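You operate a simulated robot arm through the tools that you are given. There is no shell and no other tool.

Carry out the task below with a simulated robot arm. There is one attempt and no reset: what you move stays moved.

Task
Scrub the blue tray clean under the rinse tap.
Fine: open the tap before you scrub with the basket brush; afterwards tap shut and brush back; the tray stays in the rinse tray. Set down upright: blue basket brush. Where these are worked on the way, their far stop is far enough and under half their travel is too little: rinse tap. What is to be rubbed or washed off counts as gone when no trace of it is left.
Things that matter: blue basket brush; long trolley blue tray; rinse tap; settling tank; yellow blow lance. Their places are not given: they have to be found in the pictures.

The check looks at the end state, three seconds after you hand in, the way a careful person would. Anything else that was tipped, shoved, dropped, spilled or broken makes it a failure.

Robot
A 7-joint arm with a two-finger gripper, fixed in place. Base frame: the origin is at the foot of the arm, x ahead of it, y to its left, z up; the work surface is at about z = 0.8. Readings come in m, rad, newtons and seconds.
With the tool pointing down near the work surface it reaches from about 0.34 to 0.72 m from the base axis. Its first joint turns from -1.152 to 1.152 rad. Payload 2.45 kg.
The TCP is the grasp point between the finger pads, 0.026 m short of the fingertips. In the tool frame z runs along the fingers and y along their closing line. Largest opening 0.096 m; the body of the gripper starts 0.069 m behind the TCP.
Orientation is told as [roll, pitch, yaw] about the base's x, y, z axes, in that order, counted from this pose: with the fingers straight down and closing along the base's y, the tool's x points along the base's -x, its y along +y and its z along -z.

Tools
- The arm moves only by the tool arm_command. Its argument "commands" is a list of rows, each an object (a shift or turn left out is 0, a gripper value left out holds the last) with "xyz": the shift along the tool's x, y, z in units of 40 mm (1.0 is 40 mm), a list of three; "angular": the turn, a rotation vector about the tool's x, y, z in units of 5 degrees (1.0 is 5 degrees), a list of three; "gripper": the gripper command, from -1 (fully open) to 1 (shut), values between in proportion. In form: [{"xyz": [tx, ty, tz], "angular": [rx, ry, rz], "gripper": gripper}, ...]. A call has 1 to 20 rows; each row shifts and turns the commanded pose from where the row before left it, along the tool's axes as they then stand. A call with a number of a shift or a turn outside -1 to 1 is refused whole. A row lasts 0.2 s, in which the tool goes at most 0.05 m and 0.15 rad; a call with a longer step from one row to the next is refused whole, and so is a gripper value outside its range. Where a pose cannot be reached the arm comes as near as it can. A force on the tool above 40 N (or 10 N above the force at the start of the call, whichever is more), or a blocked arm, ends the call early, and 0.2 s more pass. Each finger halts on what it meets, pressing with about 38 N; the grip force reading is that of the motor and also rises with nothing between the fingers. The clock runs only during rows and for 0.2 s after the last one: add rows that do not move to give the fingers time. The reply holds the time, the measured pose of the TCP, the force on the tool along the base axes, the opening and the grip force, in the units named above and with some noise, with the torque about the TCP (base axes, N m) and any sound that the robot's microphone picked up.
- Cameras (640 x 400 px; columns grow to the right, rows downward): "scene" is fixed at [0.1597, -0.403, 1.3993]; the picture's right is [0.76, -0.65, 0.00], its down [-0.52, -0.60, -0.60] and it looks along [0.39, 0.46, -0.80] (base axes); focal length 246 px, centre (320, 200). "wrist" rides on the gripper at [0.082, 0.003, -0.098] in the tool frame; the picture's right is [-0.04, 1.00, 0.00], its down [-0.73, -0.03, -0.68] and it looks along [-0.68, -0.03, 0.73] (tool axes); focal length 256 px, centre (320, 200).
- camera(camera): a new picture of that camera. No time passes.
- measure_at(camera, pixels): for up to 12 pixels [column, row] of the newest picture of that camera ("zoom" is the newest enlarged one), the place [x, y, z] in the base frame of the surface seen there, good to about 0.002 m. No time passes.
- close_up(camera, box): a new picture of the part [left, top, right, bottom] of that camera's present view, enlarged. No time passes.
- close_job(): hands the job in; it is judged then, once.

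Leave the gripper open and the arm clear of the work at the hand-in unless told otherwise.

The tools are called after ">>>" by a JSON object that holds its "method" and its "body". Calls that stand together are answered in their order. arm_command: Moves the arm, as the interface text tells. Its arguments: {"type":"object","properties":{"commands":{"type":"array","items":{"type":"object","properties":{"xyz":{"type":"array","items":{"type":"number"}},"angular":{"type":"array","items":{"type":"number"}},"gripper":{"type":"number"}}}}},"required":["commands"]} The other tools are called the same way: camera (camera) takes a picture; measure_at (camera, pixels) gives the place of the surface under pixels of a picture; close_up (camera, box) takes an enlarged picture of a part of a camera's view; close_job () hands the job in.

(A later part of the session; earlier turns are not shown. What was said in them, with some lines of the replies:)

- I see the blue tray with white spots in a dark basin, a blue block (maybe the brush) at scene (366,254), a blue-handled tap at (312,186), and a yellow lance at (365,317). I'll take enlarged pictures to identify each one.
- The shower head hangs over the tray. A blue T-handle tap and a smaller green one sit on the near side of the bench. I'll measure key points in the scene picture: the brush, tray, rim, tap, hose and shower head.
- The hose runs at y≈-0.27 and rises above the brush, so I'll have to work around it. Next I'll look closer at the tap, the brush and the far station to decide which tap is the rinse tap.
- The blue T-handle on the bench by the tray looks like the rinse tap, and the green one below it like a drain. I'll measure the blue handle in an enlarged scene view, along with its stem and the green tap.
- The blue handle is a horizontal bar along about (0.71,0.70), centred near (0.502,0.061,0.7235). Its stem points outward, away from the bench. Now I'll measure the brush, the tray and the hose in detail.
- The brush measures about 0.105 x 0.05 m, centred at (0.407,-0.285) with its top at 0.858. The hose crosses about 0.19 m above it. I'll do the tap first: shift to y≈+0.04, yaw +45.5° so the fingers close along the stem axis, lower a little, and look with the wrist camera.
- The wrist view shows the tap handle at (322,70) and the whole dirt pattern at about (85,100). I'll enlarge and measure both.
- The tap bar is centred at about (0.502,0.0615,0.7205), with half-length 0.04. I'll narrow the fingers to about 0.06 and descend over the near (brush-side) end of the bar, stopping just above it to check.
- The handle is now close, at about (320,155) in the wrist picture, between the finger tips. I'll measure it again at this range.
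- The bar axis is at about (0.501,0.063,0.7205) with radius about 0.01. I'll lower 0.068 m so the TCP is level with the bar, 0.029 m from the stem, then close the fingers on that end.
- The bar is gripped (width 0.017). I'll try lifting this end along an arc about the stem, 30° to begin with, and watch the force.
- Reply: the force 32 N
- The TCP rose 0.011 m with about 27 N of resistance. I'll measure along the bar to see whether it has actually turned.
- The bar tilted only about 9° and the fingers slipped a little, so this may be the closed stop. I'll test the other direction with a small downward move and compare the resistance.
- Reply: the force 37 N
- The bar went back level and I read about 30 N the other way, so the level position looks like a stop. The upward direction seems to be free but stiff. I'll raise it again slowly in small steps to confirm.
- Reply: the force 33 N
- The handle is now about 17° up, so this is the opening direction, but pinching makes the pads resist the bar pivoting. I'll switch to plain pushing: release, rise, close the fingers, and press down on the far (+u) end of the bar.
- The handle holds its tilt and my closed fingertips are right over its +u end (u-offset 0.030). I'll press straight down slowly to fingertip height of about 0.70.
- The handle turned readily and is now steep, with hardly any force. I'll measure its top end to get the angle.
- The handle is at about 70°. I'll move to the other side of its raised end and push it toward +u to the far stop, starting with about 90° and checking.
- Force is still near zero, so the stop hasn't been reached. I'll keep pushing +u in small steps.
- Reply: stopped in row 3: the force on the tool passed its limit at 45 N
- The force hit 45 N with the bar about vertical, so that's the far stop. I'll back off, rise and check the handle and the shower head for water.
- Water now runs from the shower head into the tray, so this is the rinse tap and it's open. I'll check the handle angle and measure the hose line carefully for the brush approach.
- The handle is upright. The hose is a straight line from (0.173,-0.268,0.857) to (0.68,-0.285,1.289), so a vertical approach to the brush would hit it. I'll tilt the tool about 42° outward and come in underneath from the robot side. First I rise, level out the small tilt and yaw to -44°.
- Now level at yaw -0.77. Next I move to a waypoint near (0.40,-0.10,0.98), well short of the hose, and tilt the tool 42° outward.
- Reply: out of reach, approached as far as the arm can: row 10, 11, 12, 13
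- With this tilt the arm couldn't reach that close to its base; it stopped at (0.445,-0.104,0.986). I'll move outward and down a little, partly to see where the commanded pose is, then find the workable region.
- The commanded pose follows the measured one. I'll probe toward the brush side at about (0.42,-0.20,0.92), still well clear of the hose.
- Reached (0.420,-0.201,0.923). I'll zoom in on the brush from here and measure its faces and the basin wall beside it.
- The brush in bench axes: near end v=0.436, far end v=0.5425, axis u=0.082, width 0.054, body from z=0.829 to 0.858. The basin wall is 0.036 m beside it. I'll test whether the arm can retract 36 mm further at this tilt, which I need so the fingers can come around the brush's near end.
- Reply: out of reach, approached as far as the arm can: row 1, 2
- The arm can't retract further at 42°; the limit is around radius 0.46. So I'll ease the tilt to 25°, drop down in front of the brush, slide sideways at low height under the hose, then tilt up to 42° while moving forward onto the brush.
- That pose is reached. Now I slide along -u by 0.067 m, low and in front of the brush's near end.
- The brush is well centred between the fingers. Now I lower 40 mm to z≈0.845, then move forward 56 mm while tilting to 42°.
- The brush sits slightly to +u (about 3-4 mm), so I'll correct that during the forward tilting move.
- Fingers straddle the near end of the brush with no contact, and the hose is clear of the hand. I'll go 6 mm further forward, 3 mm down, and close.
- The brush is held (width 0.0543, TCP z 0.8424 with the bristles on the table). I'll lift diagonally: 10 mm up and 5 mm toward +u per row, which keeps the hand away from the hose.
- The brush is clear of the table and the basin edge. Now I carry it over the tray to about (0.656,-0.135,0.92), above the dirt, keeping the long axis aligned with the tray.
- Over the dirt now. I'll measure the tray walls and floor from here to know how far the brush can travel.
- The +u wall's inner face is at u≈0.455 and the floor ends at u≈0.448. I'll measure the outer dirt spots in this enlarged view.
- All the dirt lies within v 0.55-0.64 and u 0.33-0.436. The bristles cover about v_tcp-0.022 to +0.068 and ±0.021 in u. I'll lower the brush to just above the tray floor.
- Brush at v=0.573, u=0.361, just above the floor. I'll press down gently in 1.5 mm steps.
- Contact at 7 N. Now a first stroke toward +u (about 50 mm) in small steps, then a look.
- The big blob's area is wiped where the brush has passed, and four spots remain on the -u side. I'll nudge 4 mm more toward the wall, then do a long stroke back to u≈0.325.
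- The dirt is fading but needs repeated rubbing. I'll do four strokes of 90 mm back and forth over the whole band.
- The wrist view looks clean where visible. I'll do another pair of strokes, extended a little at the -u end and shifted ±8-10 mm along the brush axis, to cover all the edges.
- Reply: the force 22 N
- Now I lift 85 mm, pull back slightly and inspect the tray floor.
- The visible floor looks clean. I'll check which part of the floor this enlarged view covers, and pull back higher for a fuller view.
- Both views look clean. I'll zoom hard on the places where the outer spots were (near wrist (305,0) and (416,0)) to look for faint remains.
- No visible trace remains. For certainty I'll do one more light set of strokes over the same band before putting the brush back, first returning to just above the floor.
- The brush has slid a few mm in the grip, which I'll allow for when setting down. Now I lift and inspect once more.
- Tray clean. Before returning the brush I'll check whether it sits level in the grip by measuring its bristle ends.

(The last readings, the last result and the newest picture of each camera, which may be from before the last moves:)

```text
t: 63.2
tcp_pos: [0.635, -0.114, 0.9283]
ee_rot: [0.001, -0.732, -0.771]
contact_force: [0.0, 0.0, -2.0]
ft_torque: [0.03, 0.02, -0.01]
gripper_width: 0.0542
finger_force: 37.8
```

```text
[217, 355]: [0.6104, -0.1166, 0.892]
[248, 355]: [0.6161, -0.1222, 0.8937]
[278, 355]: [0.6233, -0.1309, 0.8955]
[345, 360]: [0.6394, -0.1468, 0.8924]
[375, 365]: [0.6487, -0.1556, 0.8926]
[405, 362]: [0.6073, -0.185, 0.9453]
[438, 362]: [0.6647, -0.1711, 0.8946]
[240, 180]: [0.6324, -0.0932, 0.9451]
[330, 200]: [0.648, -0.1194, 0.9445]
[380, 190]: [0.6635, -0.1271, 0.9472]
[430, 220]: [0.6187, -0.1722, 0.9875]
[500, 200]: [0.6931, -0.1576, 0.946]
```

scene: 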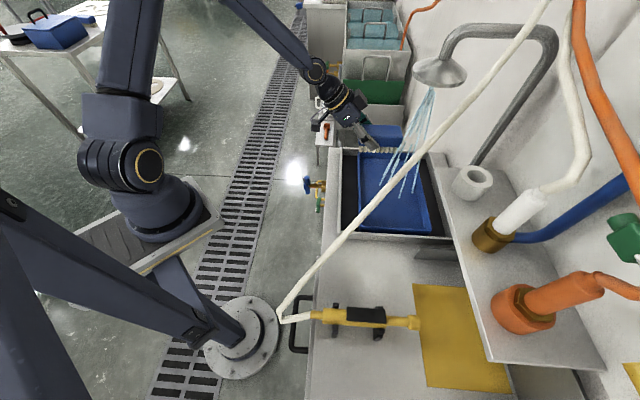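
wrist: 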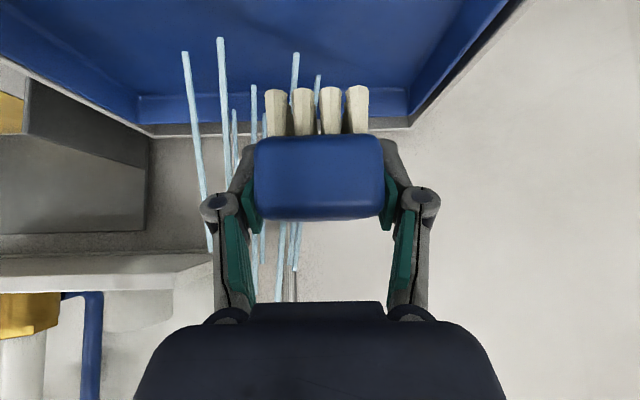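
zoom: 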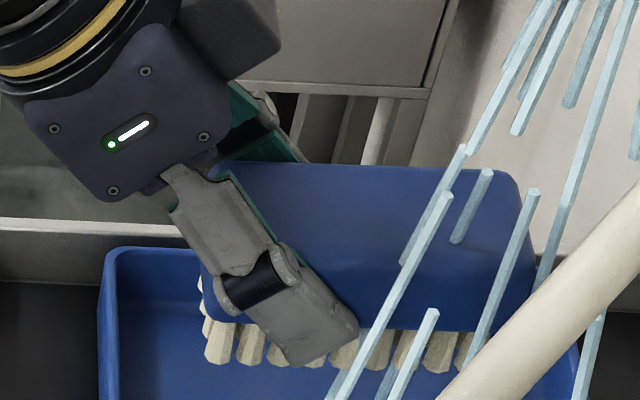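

The brush is essentially level. Now I carry it back along the reverse path to above its spot, stopping at u≈0.142 beside the hose.

>>> {"method": "arm_command", "body": {"commands": [{"xyz": [0.293, -0.908, -0.106]}, {"xyz": [0.293, -0.908, -0.106]}, {"xyz": [0.293, -0.908, -0.106]}, {"xyz": [0.293, -0.908, -0.106]}, {"xyz": [0.293, -0.908, -0.106]}, {"xyz": [0.293, -0.908, -0.106]}, {}]}}

>>> {"method": "camera", "body": {"camera": "wrist"}}

```text
t: 64.8
tcp_pos: [0.4345, -0.223, 0.8972]
ee_rot: [0.001, -0.733, -0.768]
contact_force: [-0.4, 0.0, -2.0]
ft_torque: [0.01, 0.02, -0.01]
gripper_width: 0.0543
finger_force: 38.0
```

```text
taken
```

wrist: 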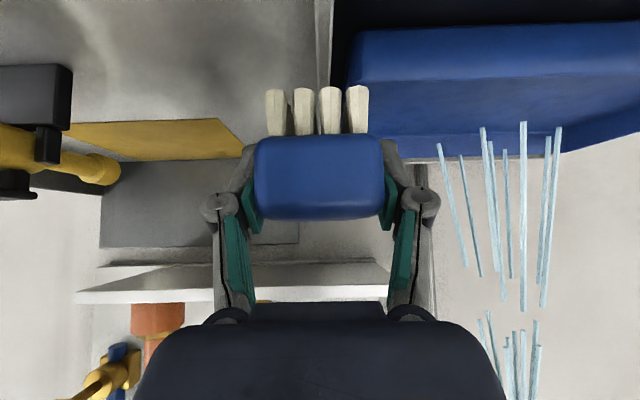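

Aligned at u=0.142, v=0.467. I'll descend diagonally back under the hose to just above the table.

>>> {"method": "arm_command", "body": {"commands": [{"xyz": [0.11, -0.489, 0.123]}, {"xyz": [0.11, -0.489, 0.123]}, {"xyz": [0.167, -0.125, 0.186]}, {"xyz": [0.167, -0.125, 0.186]}, {"xyz": [0.167, -0.125, 0.186]}, {"xyz": [0.117, -0.125, 0.13]}, {}]}}

>>> {"method": "camera", "body": {"camera": "wrist"}}

>>> {"method": "close_up", "body": {"camera": "scene", "box": [300, 200, 420, 290]}}

```text
t: 66.4
tcp_pos: [0.3929, -0.2661, 0.8516]
ee_rot: [0.001, -0.733, -0.768]
contact_force: [0.2, -0.3, -1.0]
ft_torque: [0.03, 0.02, -0.01]
gripper_width: 0.0545
finger_force: 37.9
```

```text
taken
```

wrist: 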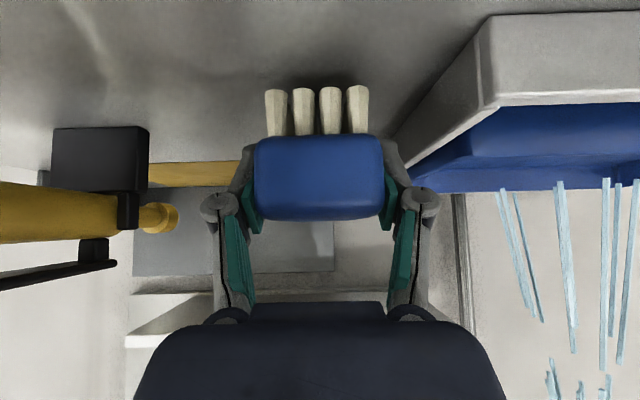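

```text
4.44 times, centred on (360, 245) of scene
```

zoom: 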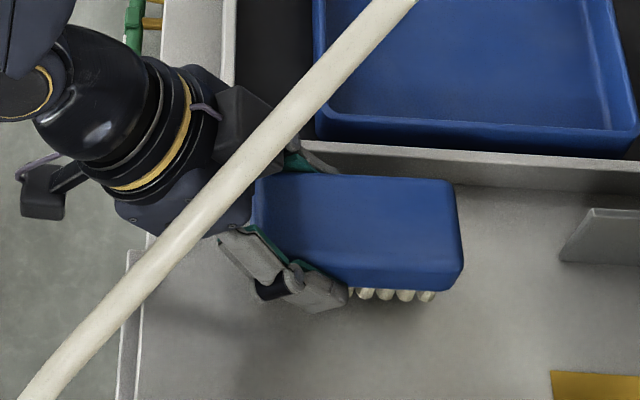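

Now over the original spot. I'll lower slowly until the table carries the brush.

>>> {"method": "arm_command", "body": {"commands": [{"xyz": [0.067, 0, 0.074]}, {"xyz": [0.067, 0, 0.074]}, {"xyz": [0.025, 0, 0.028]}, {"xyz": [0.025, 0, 0.028]}, {}]}}

```text
t: 67.6
tcp_pos: [0.3933, -0.2643, 0.8392]
ee_rot: [0.001, -0.734, -0.771]
contact_force: [-2.3, 2.2, 9.7]
ft_torque: [0.31, 0.2, 0.02]
gripper_width: 0.0542
finger_force: 37.5
```

The table carries the brush (about 10 N). I'll open the fingers to 0.07 to release.

>>> {"method": "arm_command", "body": {"commands": [{"xyz": [-0.02, 0, -0.02]}, {"gripper": -0.45}, {"gripper": -0.45}, {"gripper": -0.45}, {}]}}

>>> {"method": "camera", "body": {"camera": "wrist"}}

>>> {"method": "close_up", "body": {"camera": "scene", "box": [300, 200, 420, 290]}}

```text
t: 68.8
tcp_pos: [0.3931, -0.2648, 0.8387]
ee_rot: [0.003, -0.733, -0.766]
contact_force: [-0.6, 0.3, 0.7]
ft_torque: [0.0, -0.01, 0.03]
gripper_width: 0.0696
finger_force: 0.1
```

```text
taken
```

wrist: 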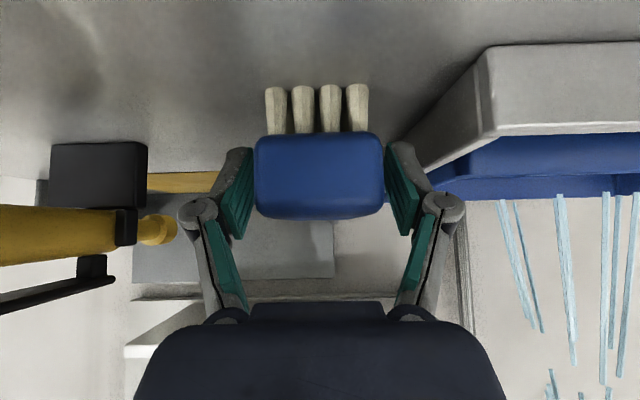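

```text
4.44 times, centred on (360, 245) of scene
```

zoom: 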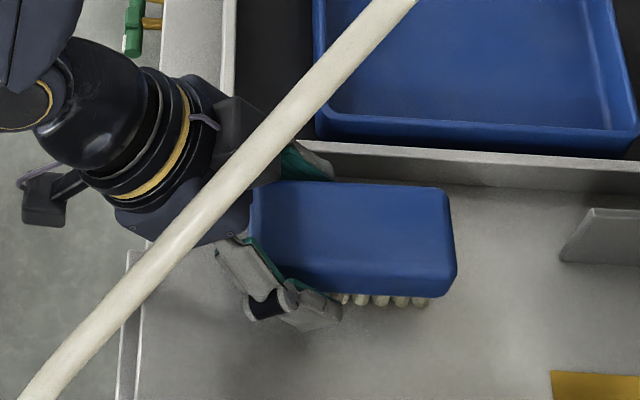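

The brush stands upright on its bristles at its old place. I'll back out the way I came in: retreat along -v while easing the tilt to 25°.

>>> {"method": "arm_command", "body": {"commands": [{"xyz": [0.255, 0, -0.296], "angular": [0, 0.85, 0]}, {"xyz": [0.276, 0, -0.277], "angular": [0, 0.85, 0]}, {"xyz": [0.296, 0, -0.256], "angular": [0, 0.85, 0]}, {"xyz": [0.314, 0, -0.233], "angular": [0, 0.85, 0]}, {}]}}

>>> {"method": "camera", "body": {"camera": "wrist"}}

```text
t: 70.0
tcp_pos: [0.3477, -0.2218, 0.8484]
ee_rot: [0.003, -0.437, -0.769]
contact_force: [1.1, 0.0, -0.4]
ft_torque: [0.02, 0.01, -0.02]
gripper_width: 0.0694
finger_force: 0.1
```

```text
taken
```

wrist: 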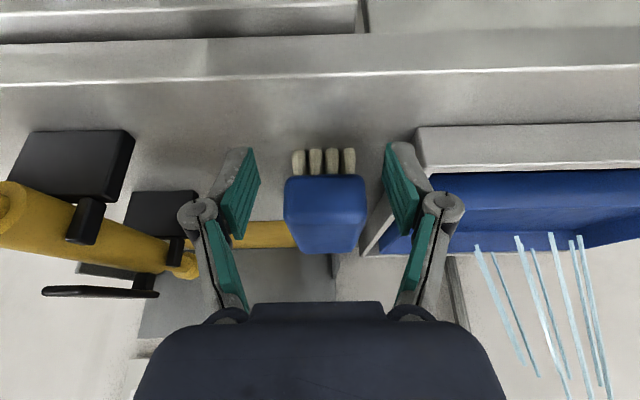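

Clear of the brush. Now sideways +u with a slight rise, then up and away from the hose.

>>> {"method": "arm_command", "body": {"commands": [{"xyz": [-0.0975, 0.42, -0.21]}, {"xyz": [-0.0975, 0.42, -0.21]}, {"xyz": [-0.0975, 0.42, -0.21]}, {"xyz": [-0.0975, 0.42, -0.21]}, {"xyz": [-0.42, 0.4, -0.9]}, {"xyz": [-0.42, 0.4, -0.9]}, {"xyz": [-0.42, 0.4, -0.9]}, {}]}}

>>> {"method": "camera", "body": {"camera": "scene"}}

>>> {"method": "close_up", "body": {"camera": "scene", "box": [310, 200, 430, 290]}}

```text
t: 71.8
tcp_pos: [0.4294, -0.139, 1.0045]
ee_rot: [0.001, -0.437, -0.769]
contact_force: [0.2, -0.5, 0.0]
ft_torque: [-0.03, 0.01, 0.02]
gripper_width: 0.0699
finger_force: 0.1
```

```text
taken
```

scene: 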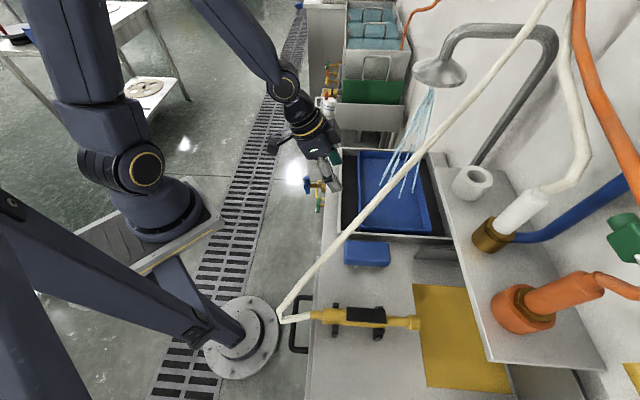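

```text
4.44 times, centred on (370, 245) of scene
```

zoom: 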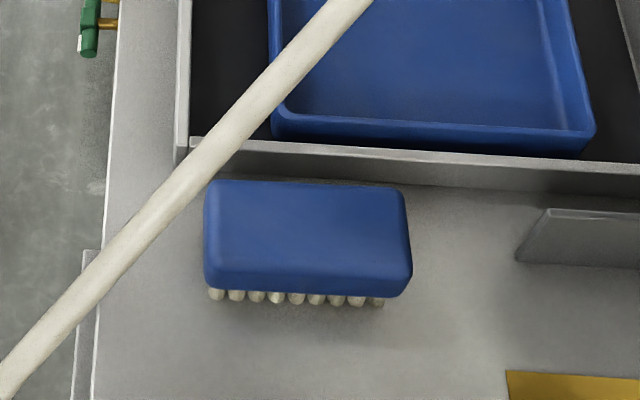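

The brush is back and upright. Now I level the tool, rise, and turn to yaw 0 so the wrist camera looks over the whole tray for a full inspection.

>>> {"method": "arm_command", "body": {"commands": [{"angular": [0, 1, 0]}, {"angular": [0, 1, 0]}, {"angular": [0, 1, 0]}, {"angular": [0, 1, 0]}, {"angular": [0, 1, 0]}, {"xyz": [0.05, 0.65, -0.67]}, {"xyz": [0.05, 0.65, -0.67]}, {"xyz": [0.05, 0.65, -0.67]}, {"angular": [0, 0, -1]}, {"angular": [0, 0, -1]}, {"angular": [0, 0, -1]}, {"angular": [0, 0, -1]}, {"angular": [0, 0, -1]}, {"angular": [0, 0, -1]}, {"angular": [0, 0, -1]}, {"angular": [0, 0, -1]}, {"angular": [0, 0, -0.8]}, {}]}}

>>> {"method": "camera", "body": {"camera": "wrist"}}

>>> {"method": "close_up", "body": {"camera": "wrist", "box": [150, 20, 380, 230]}}

```text
t: 75.6
tcp_pos: [0.4784, -0.079, 1.0849]
ee_rot: [0.001, 0.0, 0.003]
contact_force: [-0.9, 0.1, -0.7]
ft_torque: [-0.02, -0.04, 0.02]
gripper_width: 0.0696
finger_force: 0.1
```

```text
taken
```

wrist: 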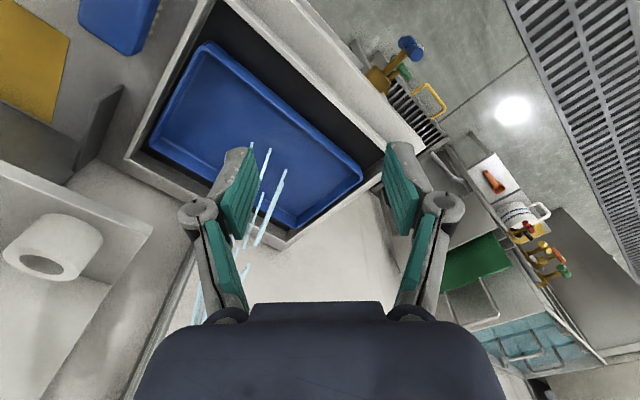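

```text
1.90 times, centred on (265, 125) of wrist
```

zoom: 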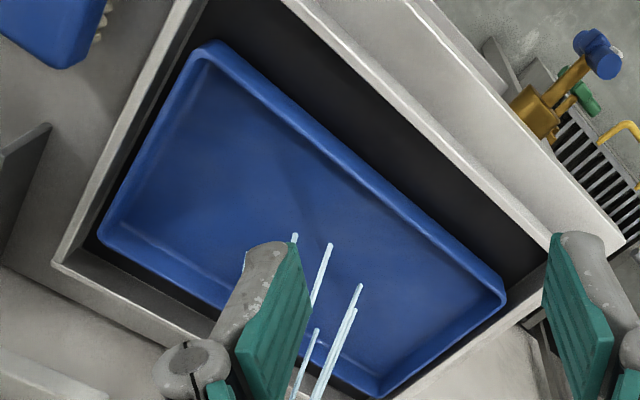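

The tray is spotless over the whole floor. Now to shut the tap: yaw to 45.5°, close the fingers and move to the +u side of the upright handle, at about (0.540,0.102).

>>> {"method": "arm_command", "body": {"commands": [{"angular": [0, 0, -1], "gripper": 1}, {"angular": [0, 0, -1]}, {"angular": [0, 0, -1]}, {"angular": [0, 0, -1]}, {"angular": [0, 0, -1]}, {"angular": [0, 0, -1]}, {"angular": [0, 0, -1]}, {"angular": [0, 0, -1]}, {"angular": [0, 0, -1]}, {"angular": [0, 0, -0.06]}, {"xyz": [-0.86, 0.415, 0]}, {"xyz": [-0.86, 0.415, 0]}, {"xyz": [-0.86, 0.415, 0]}, {"xyz": [-0.86, 0.415, 0]}, {"xyz": [-0.86, 0.415, 0]}, {"xyz": [0, 0, 0.9]}, {"xyz": [0, 0, 0.9]}, {"xyz": [0, 0, 0.9]}, {"xyz": [0, 0, 0.9]}, {}]}}

>>> {"method": "camera", "body": {"camera": "wrist"}}

>>> {"method": "close_up", "body": {"camera": "scene", "box": [280, 130, 360, 220]}}

```text
t: 79.8
tcp_pos: [0.5417, 0.1054, 0.9435]
ee_rot: [0.001, 0.0, 0.792]
contact_force: [0.1, 0.5, 0.1]
ft_torque: [0.03, 0.0, 0.03]
gripper_width: 0.0
finger_force: 28.9
```

```text
taken
```

wrist: 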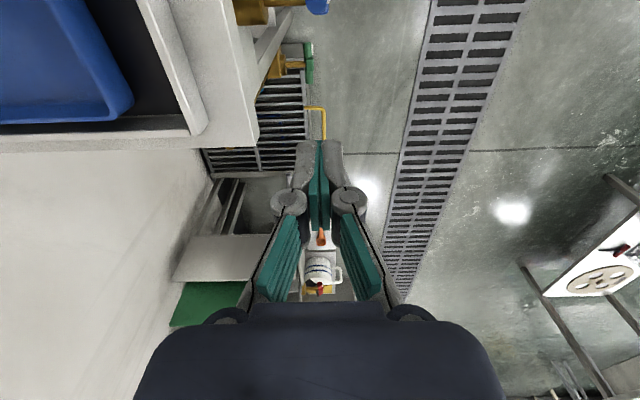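

```text
4.44 times, centred on (320, 175) of scene
```

zoom: 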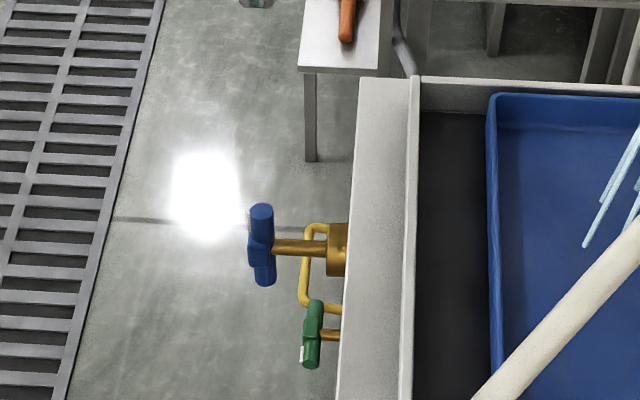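

My fingertips are on the +u side of the upright handle (u-offset 0.059). I'll descend to tip height about 22 mm above the stem and push the top end toward -u.

>>> {"method": "arm_command", "body": {"commands": [{"xyz": [0, -0.03, 0.875]}, {"xyz": [0, 0, 0.875]}, {"xyz": [0, 0, 0.875]}, {"xyz": [0, 0, 0.875]}, {"xyz": [0, 0, 0.875]}, {"xyz": [0.4, 0, 0]}, {"xyz": [0.4, 0, 0]}, {"xyz": [0.1, 0, 0]}, {"xyz": [0.1, 0, 0]}, {"xyz": [0.1, 0, 0]}, {"xyz": [0.1, 0, 0]}, {"xyz": [0.1, 0, 0]}, {"xyz": [0.1, 0, 0]}, {}]}}

>>> {"method": "camera", "body": {"camera": "wrist"}}

>>> {"method": "close_up", "body": {"camera": "scene", "box": [280, 150, 360, 220]}}

```text
t: 82.8
tcp_pos: [0.5024, 0.0602, 0.7668]
ee_rot: [-0.001, 0.003, 0.791]
contact_force: [0.3, -0.2, 0.1]
ft_torque: [-0.05, 0.02, 0.03]
gripper_width: 0.0
finger_force: 28.4
```

```text
taken
```

wrist: 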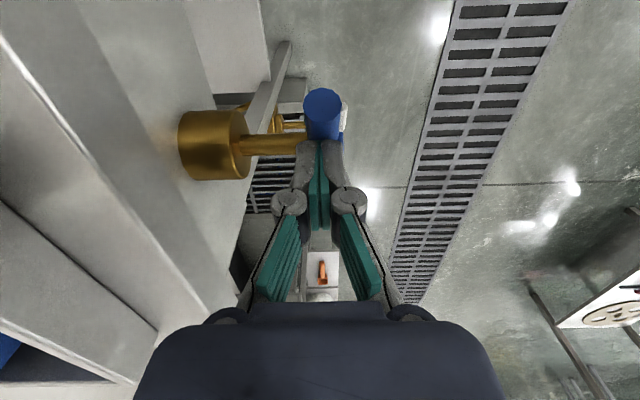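

```text
5.71 times, centred on (320, 185) of scene
```

zoom: 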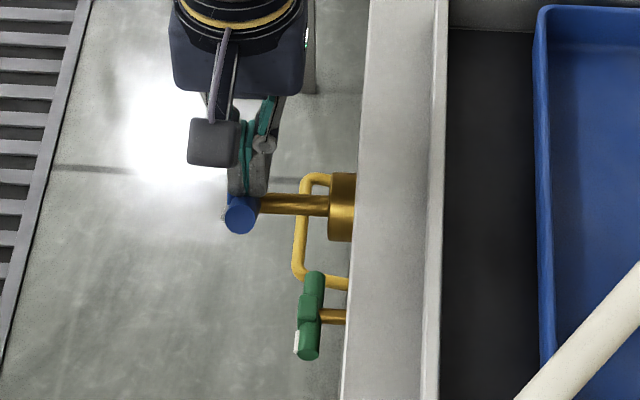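

The handle is following. I'll continue to u≈-0.03, then press down on the end until it meets the closed stop.

>>> {"method": "arm_command", "body": {"commands": [{"xyz": [0.12, 0, 0]}, {"xyz": [0.12, 0, 0]}, {"xyz": [0.12, 0, 0]}, {"xyz": [0.12, 0, 0]}, {"xyz": [0.12, 0, 0]}, {"xyz": [0.12, 0, 0]}, {"xyz": [0, 0, 0.05]}, {"xyz": [0, 0, 0.05]}, {"xyz": [0, 0, 0.05]}, {"xyz": [0, 0, 0.05]}, {"xyz": [0, 0, 0.05]}, {"xyz": [0, 0, 0.05]}, {}]}}

>>> {"method": "camera", "body": {"camera": "scene"}}

>>> {"method": "close_up", "body": {"camera": "scene", "box": [280, 150, 360, 220]}}

```text
t: 85.6
tcp_pos: [0.4825, 0.0394, 0.7549]
ee_rot: [0.002, -0.003, 0.79]
contact_force: [-0.4, 0.4, -0.4]
ft_torque: [-0.01, -0.02, 0.04]
gripper_width: 0.0002
finger_force: 28.5
```

```text
taken
```

scene: 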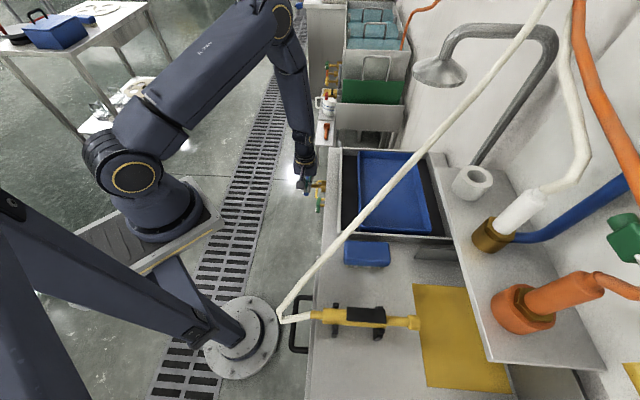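

```text
5.71 times, centred on (320, 185) of scene
```

zoom: 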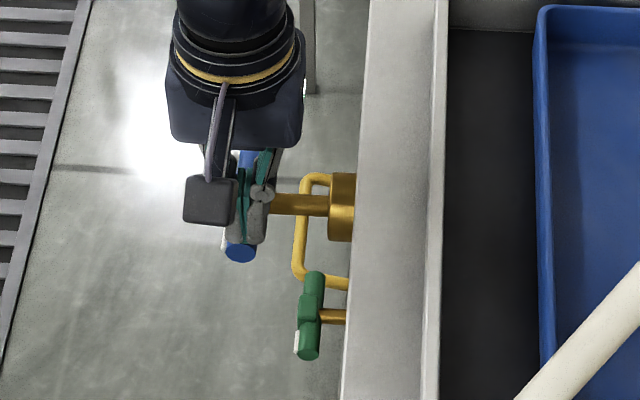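

Water has stopped. I'll press slightly further to make sure the handle sits on its closed stop.

>>> {"method": "arm_command", "body": {"commands": [{"xyz": [0, 0, 0.03]}, {"xyz": [0, 0, 0.03]}, {"xyz": [0, 0, 0.03]}, {"xyz": [0, 0, 0.03]}, {}]}}

>>> {"method": "close_up", "body": {"camera": "wrist", "box": [240, 80, 400, 250]}}

```text
t: 86.3
tcp_pos: [0.4833, 0.0403, 0.7549]
ee_rot: [-0.002, -0.002, 0.79]
contact_force: [-3.5, 0.0, 13.8]
ft_torque: [0.11, 0.0, -0.01]
gripper_width: 0.0
finger_force: 28.1
stopped in row 3: the force on the tool passed its limit at 45 N (the readings are from after the stop); the commanded pose is now the measured one
```

```text
2.35 times, centred on (320, 165) of wrist
```

zoom: 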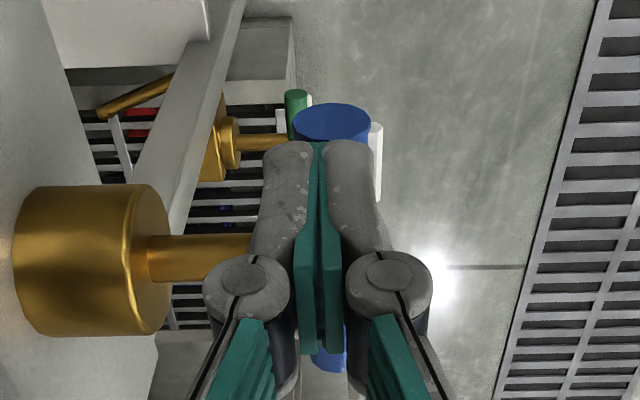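

The handle is hard on its closed stop. I'll rise straight up, open the gripper, and check the final state.

>>> {"method": "arm_command", "body": {"commands": [{"xyz": [0, 0, -0.4]}, {"xyz": [0, 0, -0.9]}, {"xyz": [0, 0, -0.9]}, {"xyz": [0, 0, -0.9]}, {"xyz": [0, 0, -0.9], "gripper": -1}, {"xyz": [0, 0, -0.9]}, {"xyz": [0, 0, -0.9]}, {"xyz": [0, 0, -0.9]}, {}, {}]}}

>>> {"method": "camera", "body": {"camera": "wrist"}}

>>> {"method": "camera", "body": {"camera": "scene"}}

>>> {"method": "close_up", "body": {"camera": "scene", "box": [290, 130, 470, 280]}}

>>> {"method": "close_up", "body": {"camera": "scene", "box": [290, 160, 354, 216]}}

```text
t: 88.5
tcp_pos: [0.4787, 0.0423, 1.0225]
ee_rot: [-0.004, -0.002, 0.79]
contact_force: [0.9, 0.4, 0.0]
ft_torque: [-0.02, 0.0, 0.0]
gripper_width: 0.0961
finger_force: 0.0
```

```text
taken
```

wrist: 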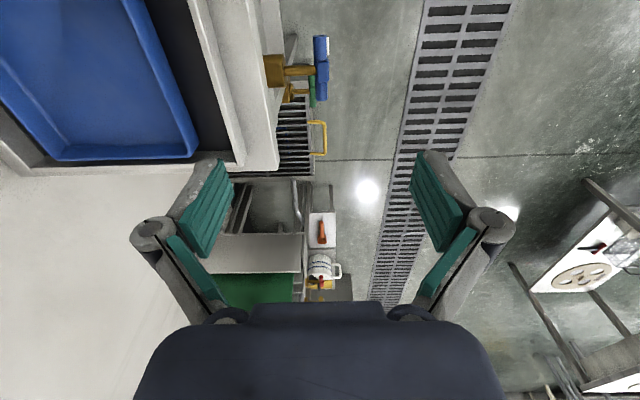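

```text
taken
```

scene: 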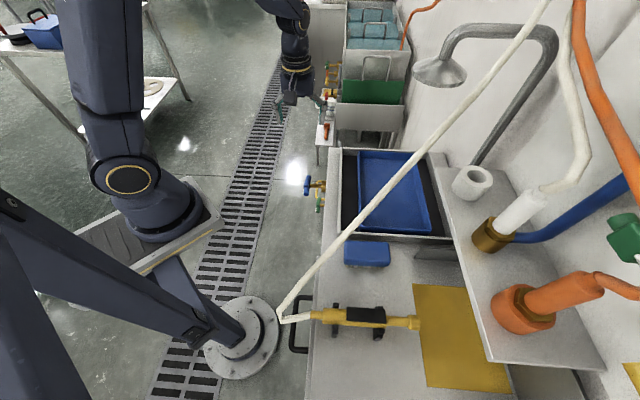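

```text
2.67 times, centred on (380, 205) of scene
```

zoom: 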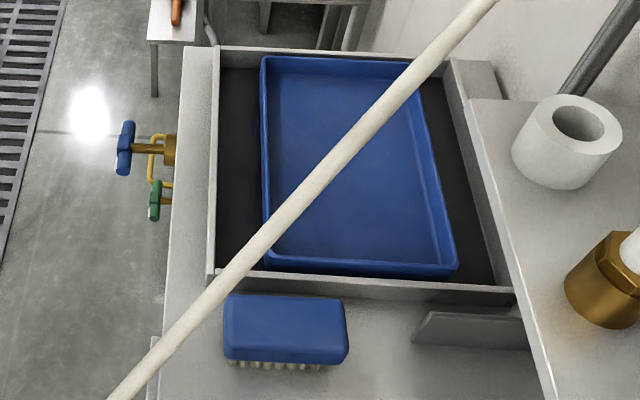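

```text
7.14 times, centred on (322, 188) of scene
```

zoom: 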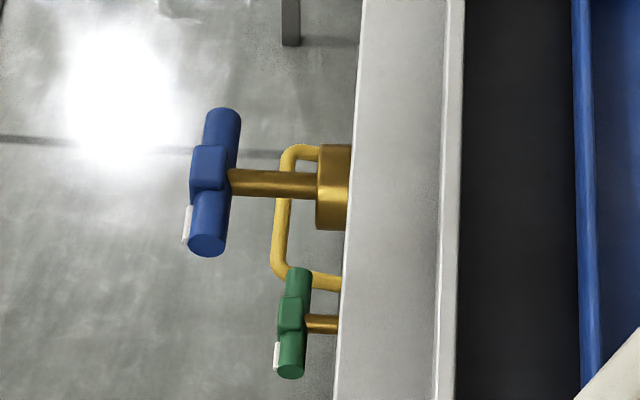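

The tap handle is exactly as it started, the water is off, and the brush and tray are in place. I'll take a last close look at the tray floor for any faint residue.

>>> {"method": "close_up", "body": {"camera": "wrist", "box": [0, 0, 220, 160]}}

>>> {"method": "close_up", "body": {"camera": "scene", "box": [355, 145, 425, 195]}}

>>> {"method": "close_up", "body": {"camera": "scene", "box": [330, 225, 410, 285]}}

```text
2.50 times, centred on (110, 80) of wrist
```

zoom: 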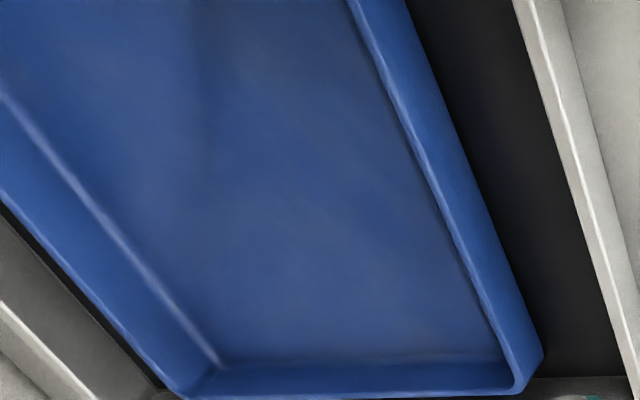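

```text
8.00 times, centred on (390, 170) of scene
```

zoom: 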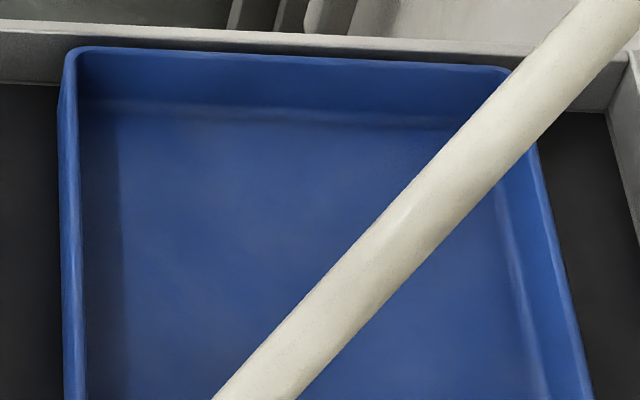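

```text
6.67 times, centred on (370, 255) of scene
```

zoom: 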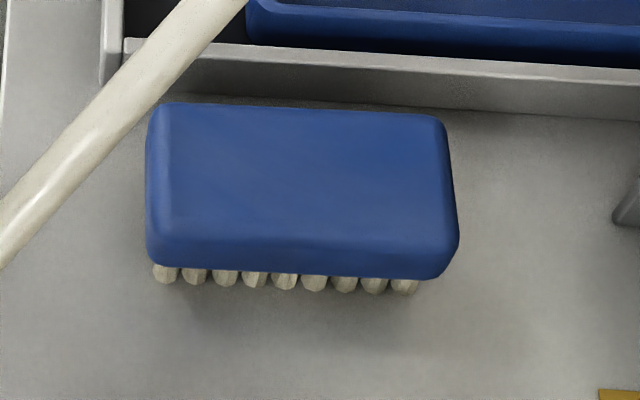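

The tray floor shows no residue in either camera. The brush stands upright within a few mm of where it began, and the tap is shut with the water off. The lance and hose look as they did at the start. The gripper is open and the arm is clear, so I'm handing in.

>>> {"method": "close_job", "body": {}}

```text
The job is handed in.
```

The blue tray is scrubbed clean and still sits in the rinse tray. I've handed the job in.

- **Tap:** I opened the blue rinse tap to its far stop before scrubbing. Afterwards I shut it hard against its closed stop, and the water is off.
- **Tray:** I rubbed the whole dirty area with the brush several times while the water ran. Neither camera shows any trace left.
- **Brush:** It stands upright on its bristles, within a few millimetres of where it began. It slid slightly in the grip during scrubbing but was set down level.
- **Everything else:** I kept the arm clear of the hose above the brush. The lance, the hose and the green tap look unmoved in the pictures. I never picked out the settling tank in them, so I can't speak for it.

The gripper is open and the arm is clear of the work.
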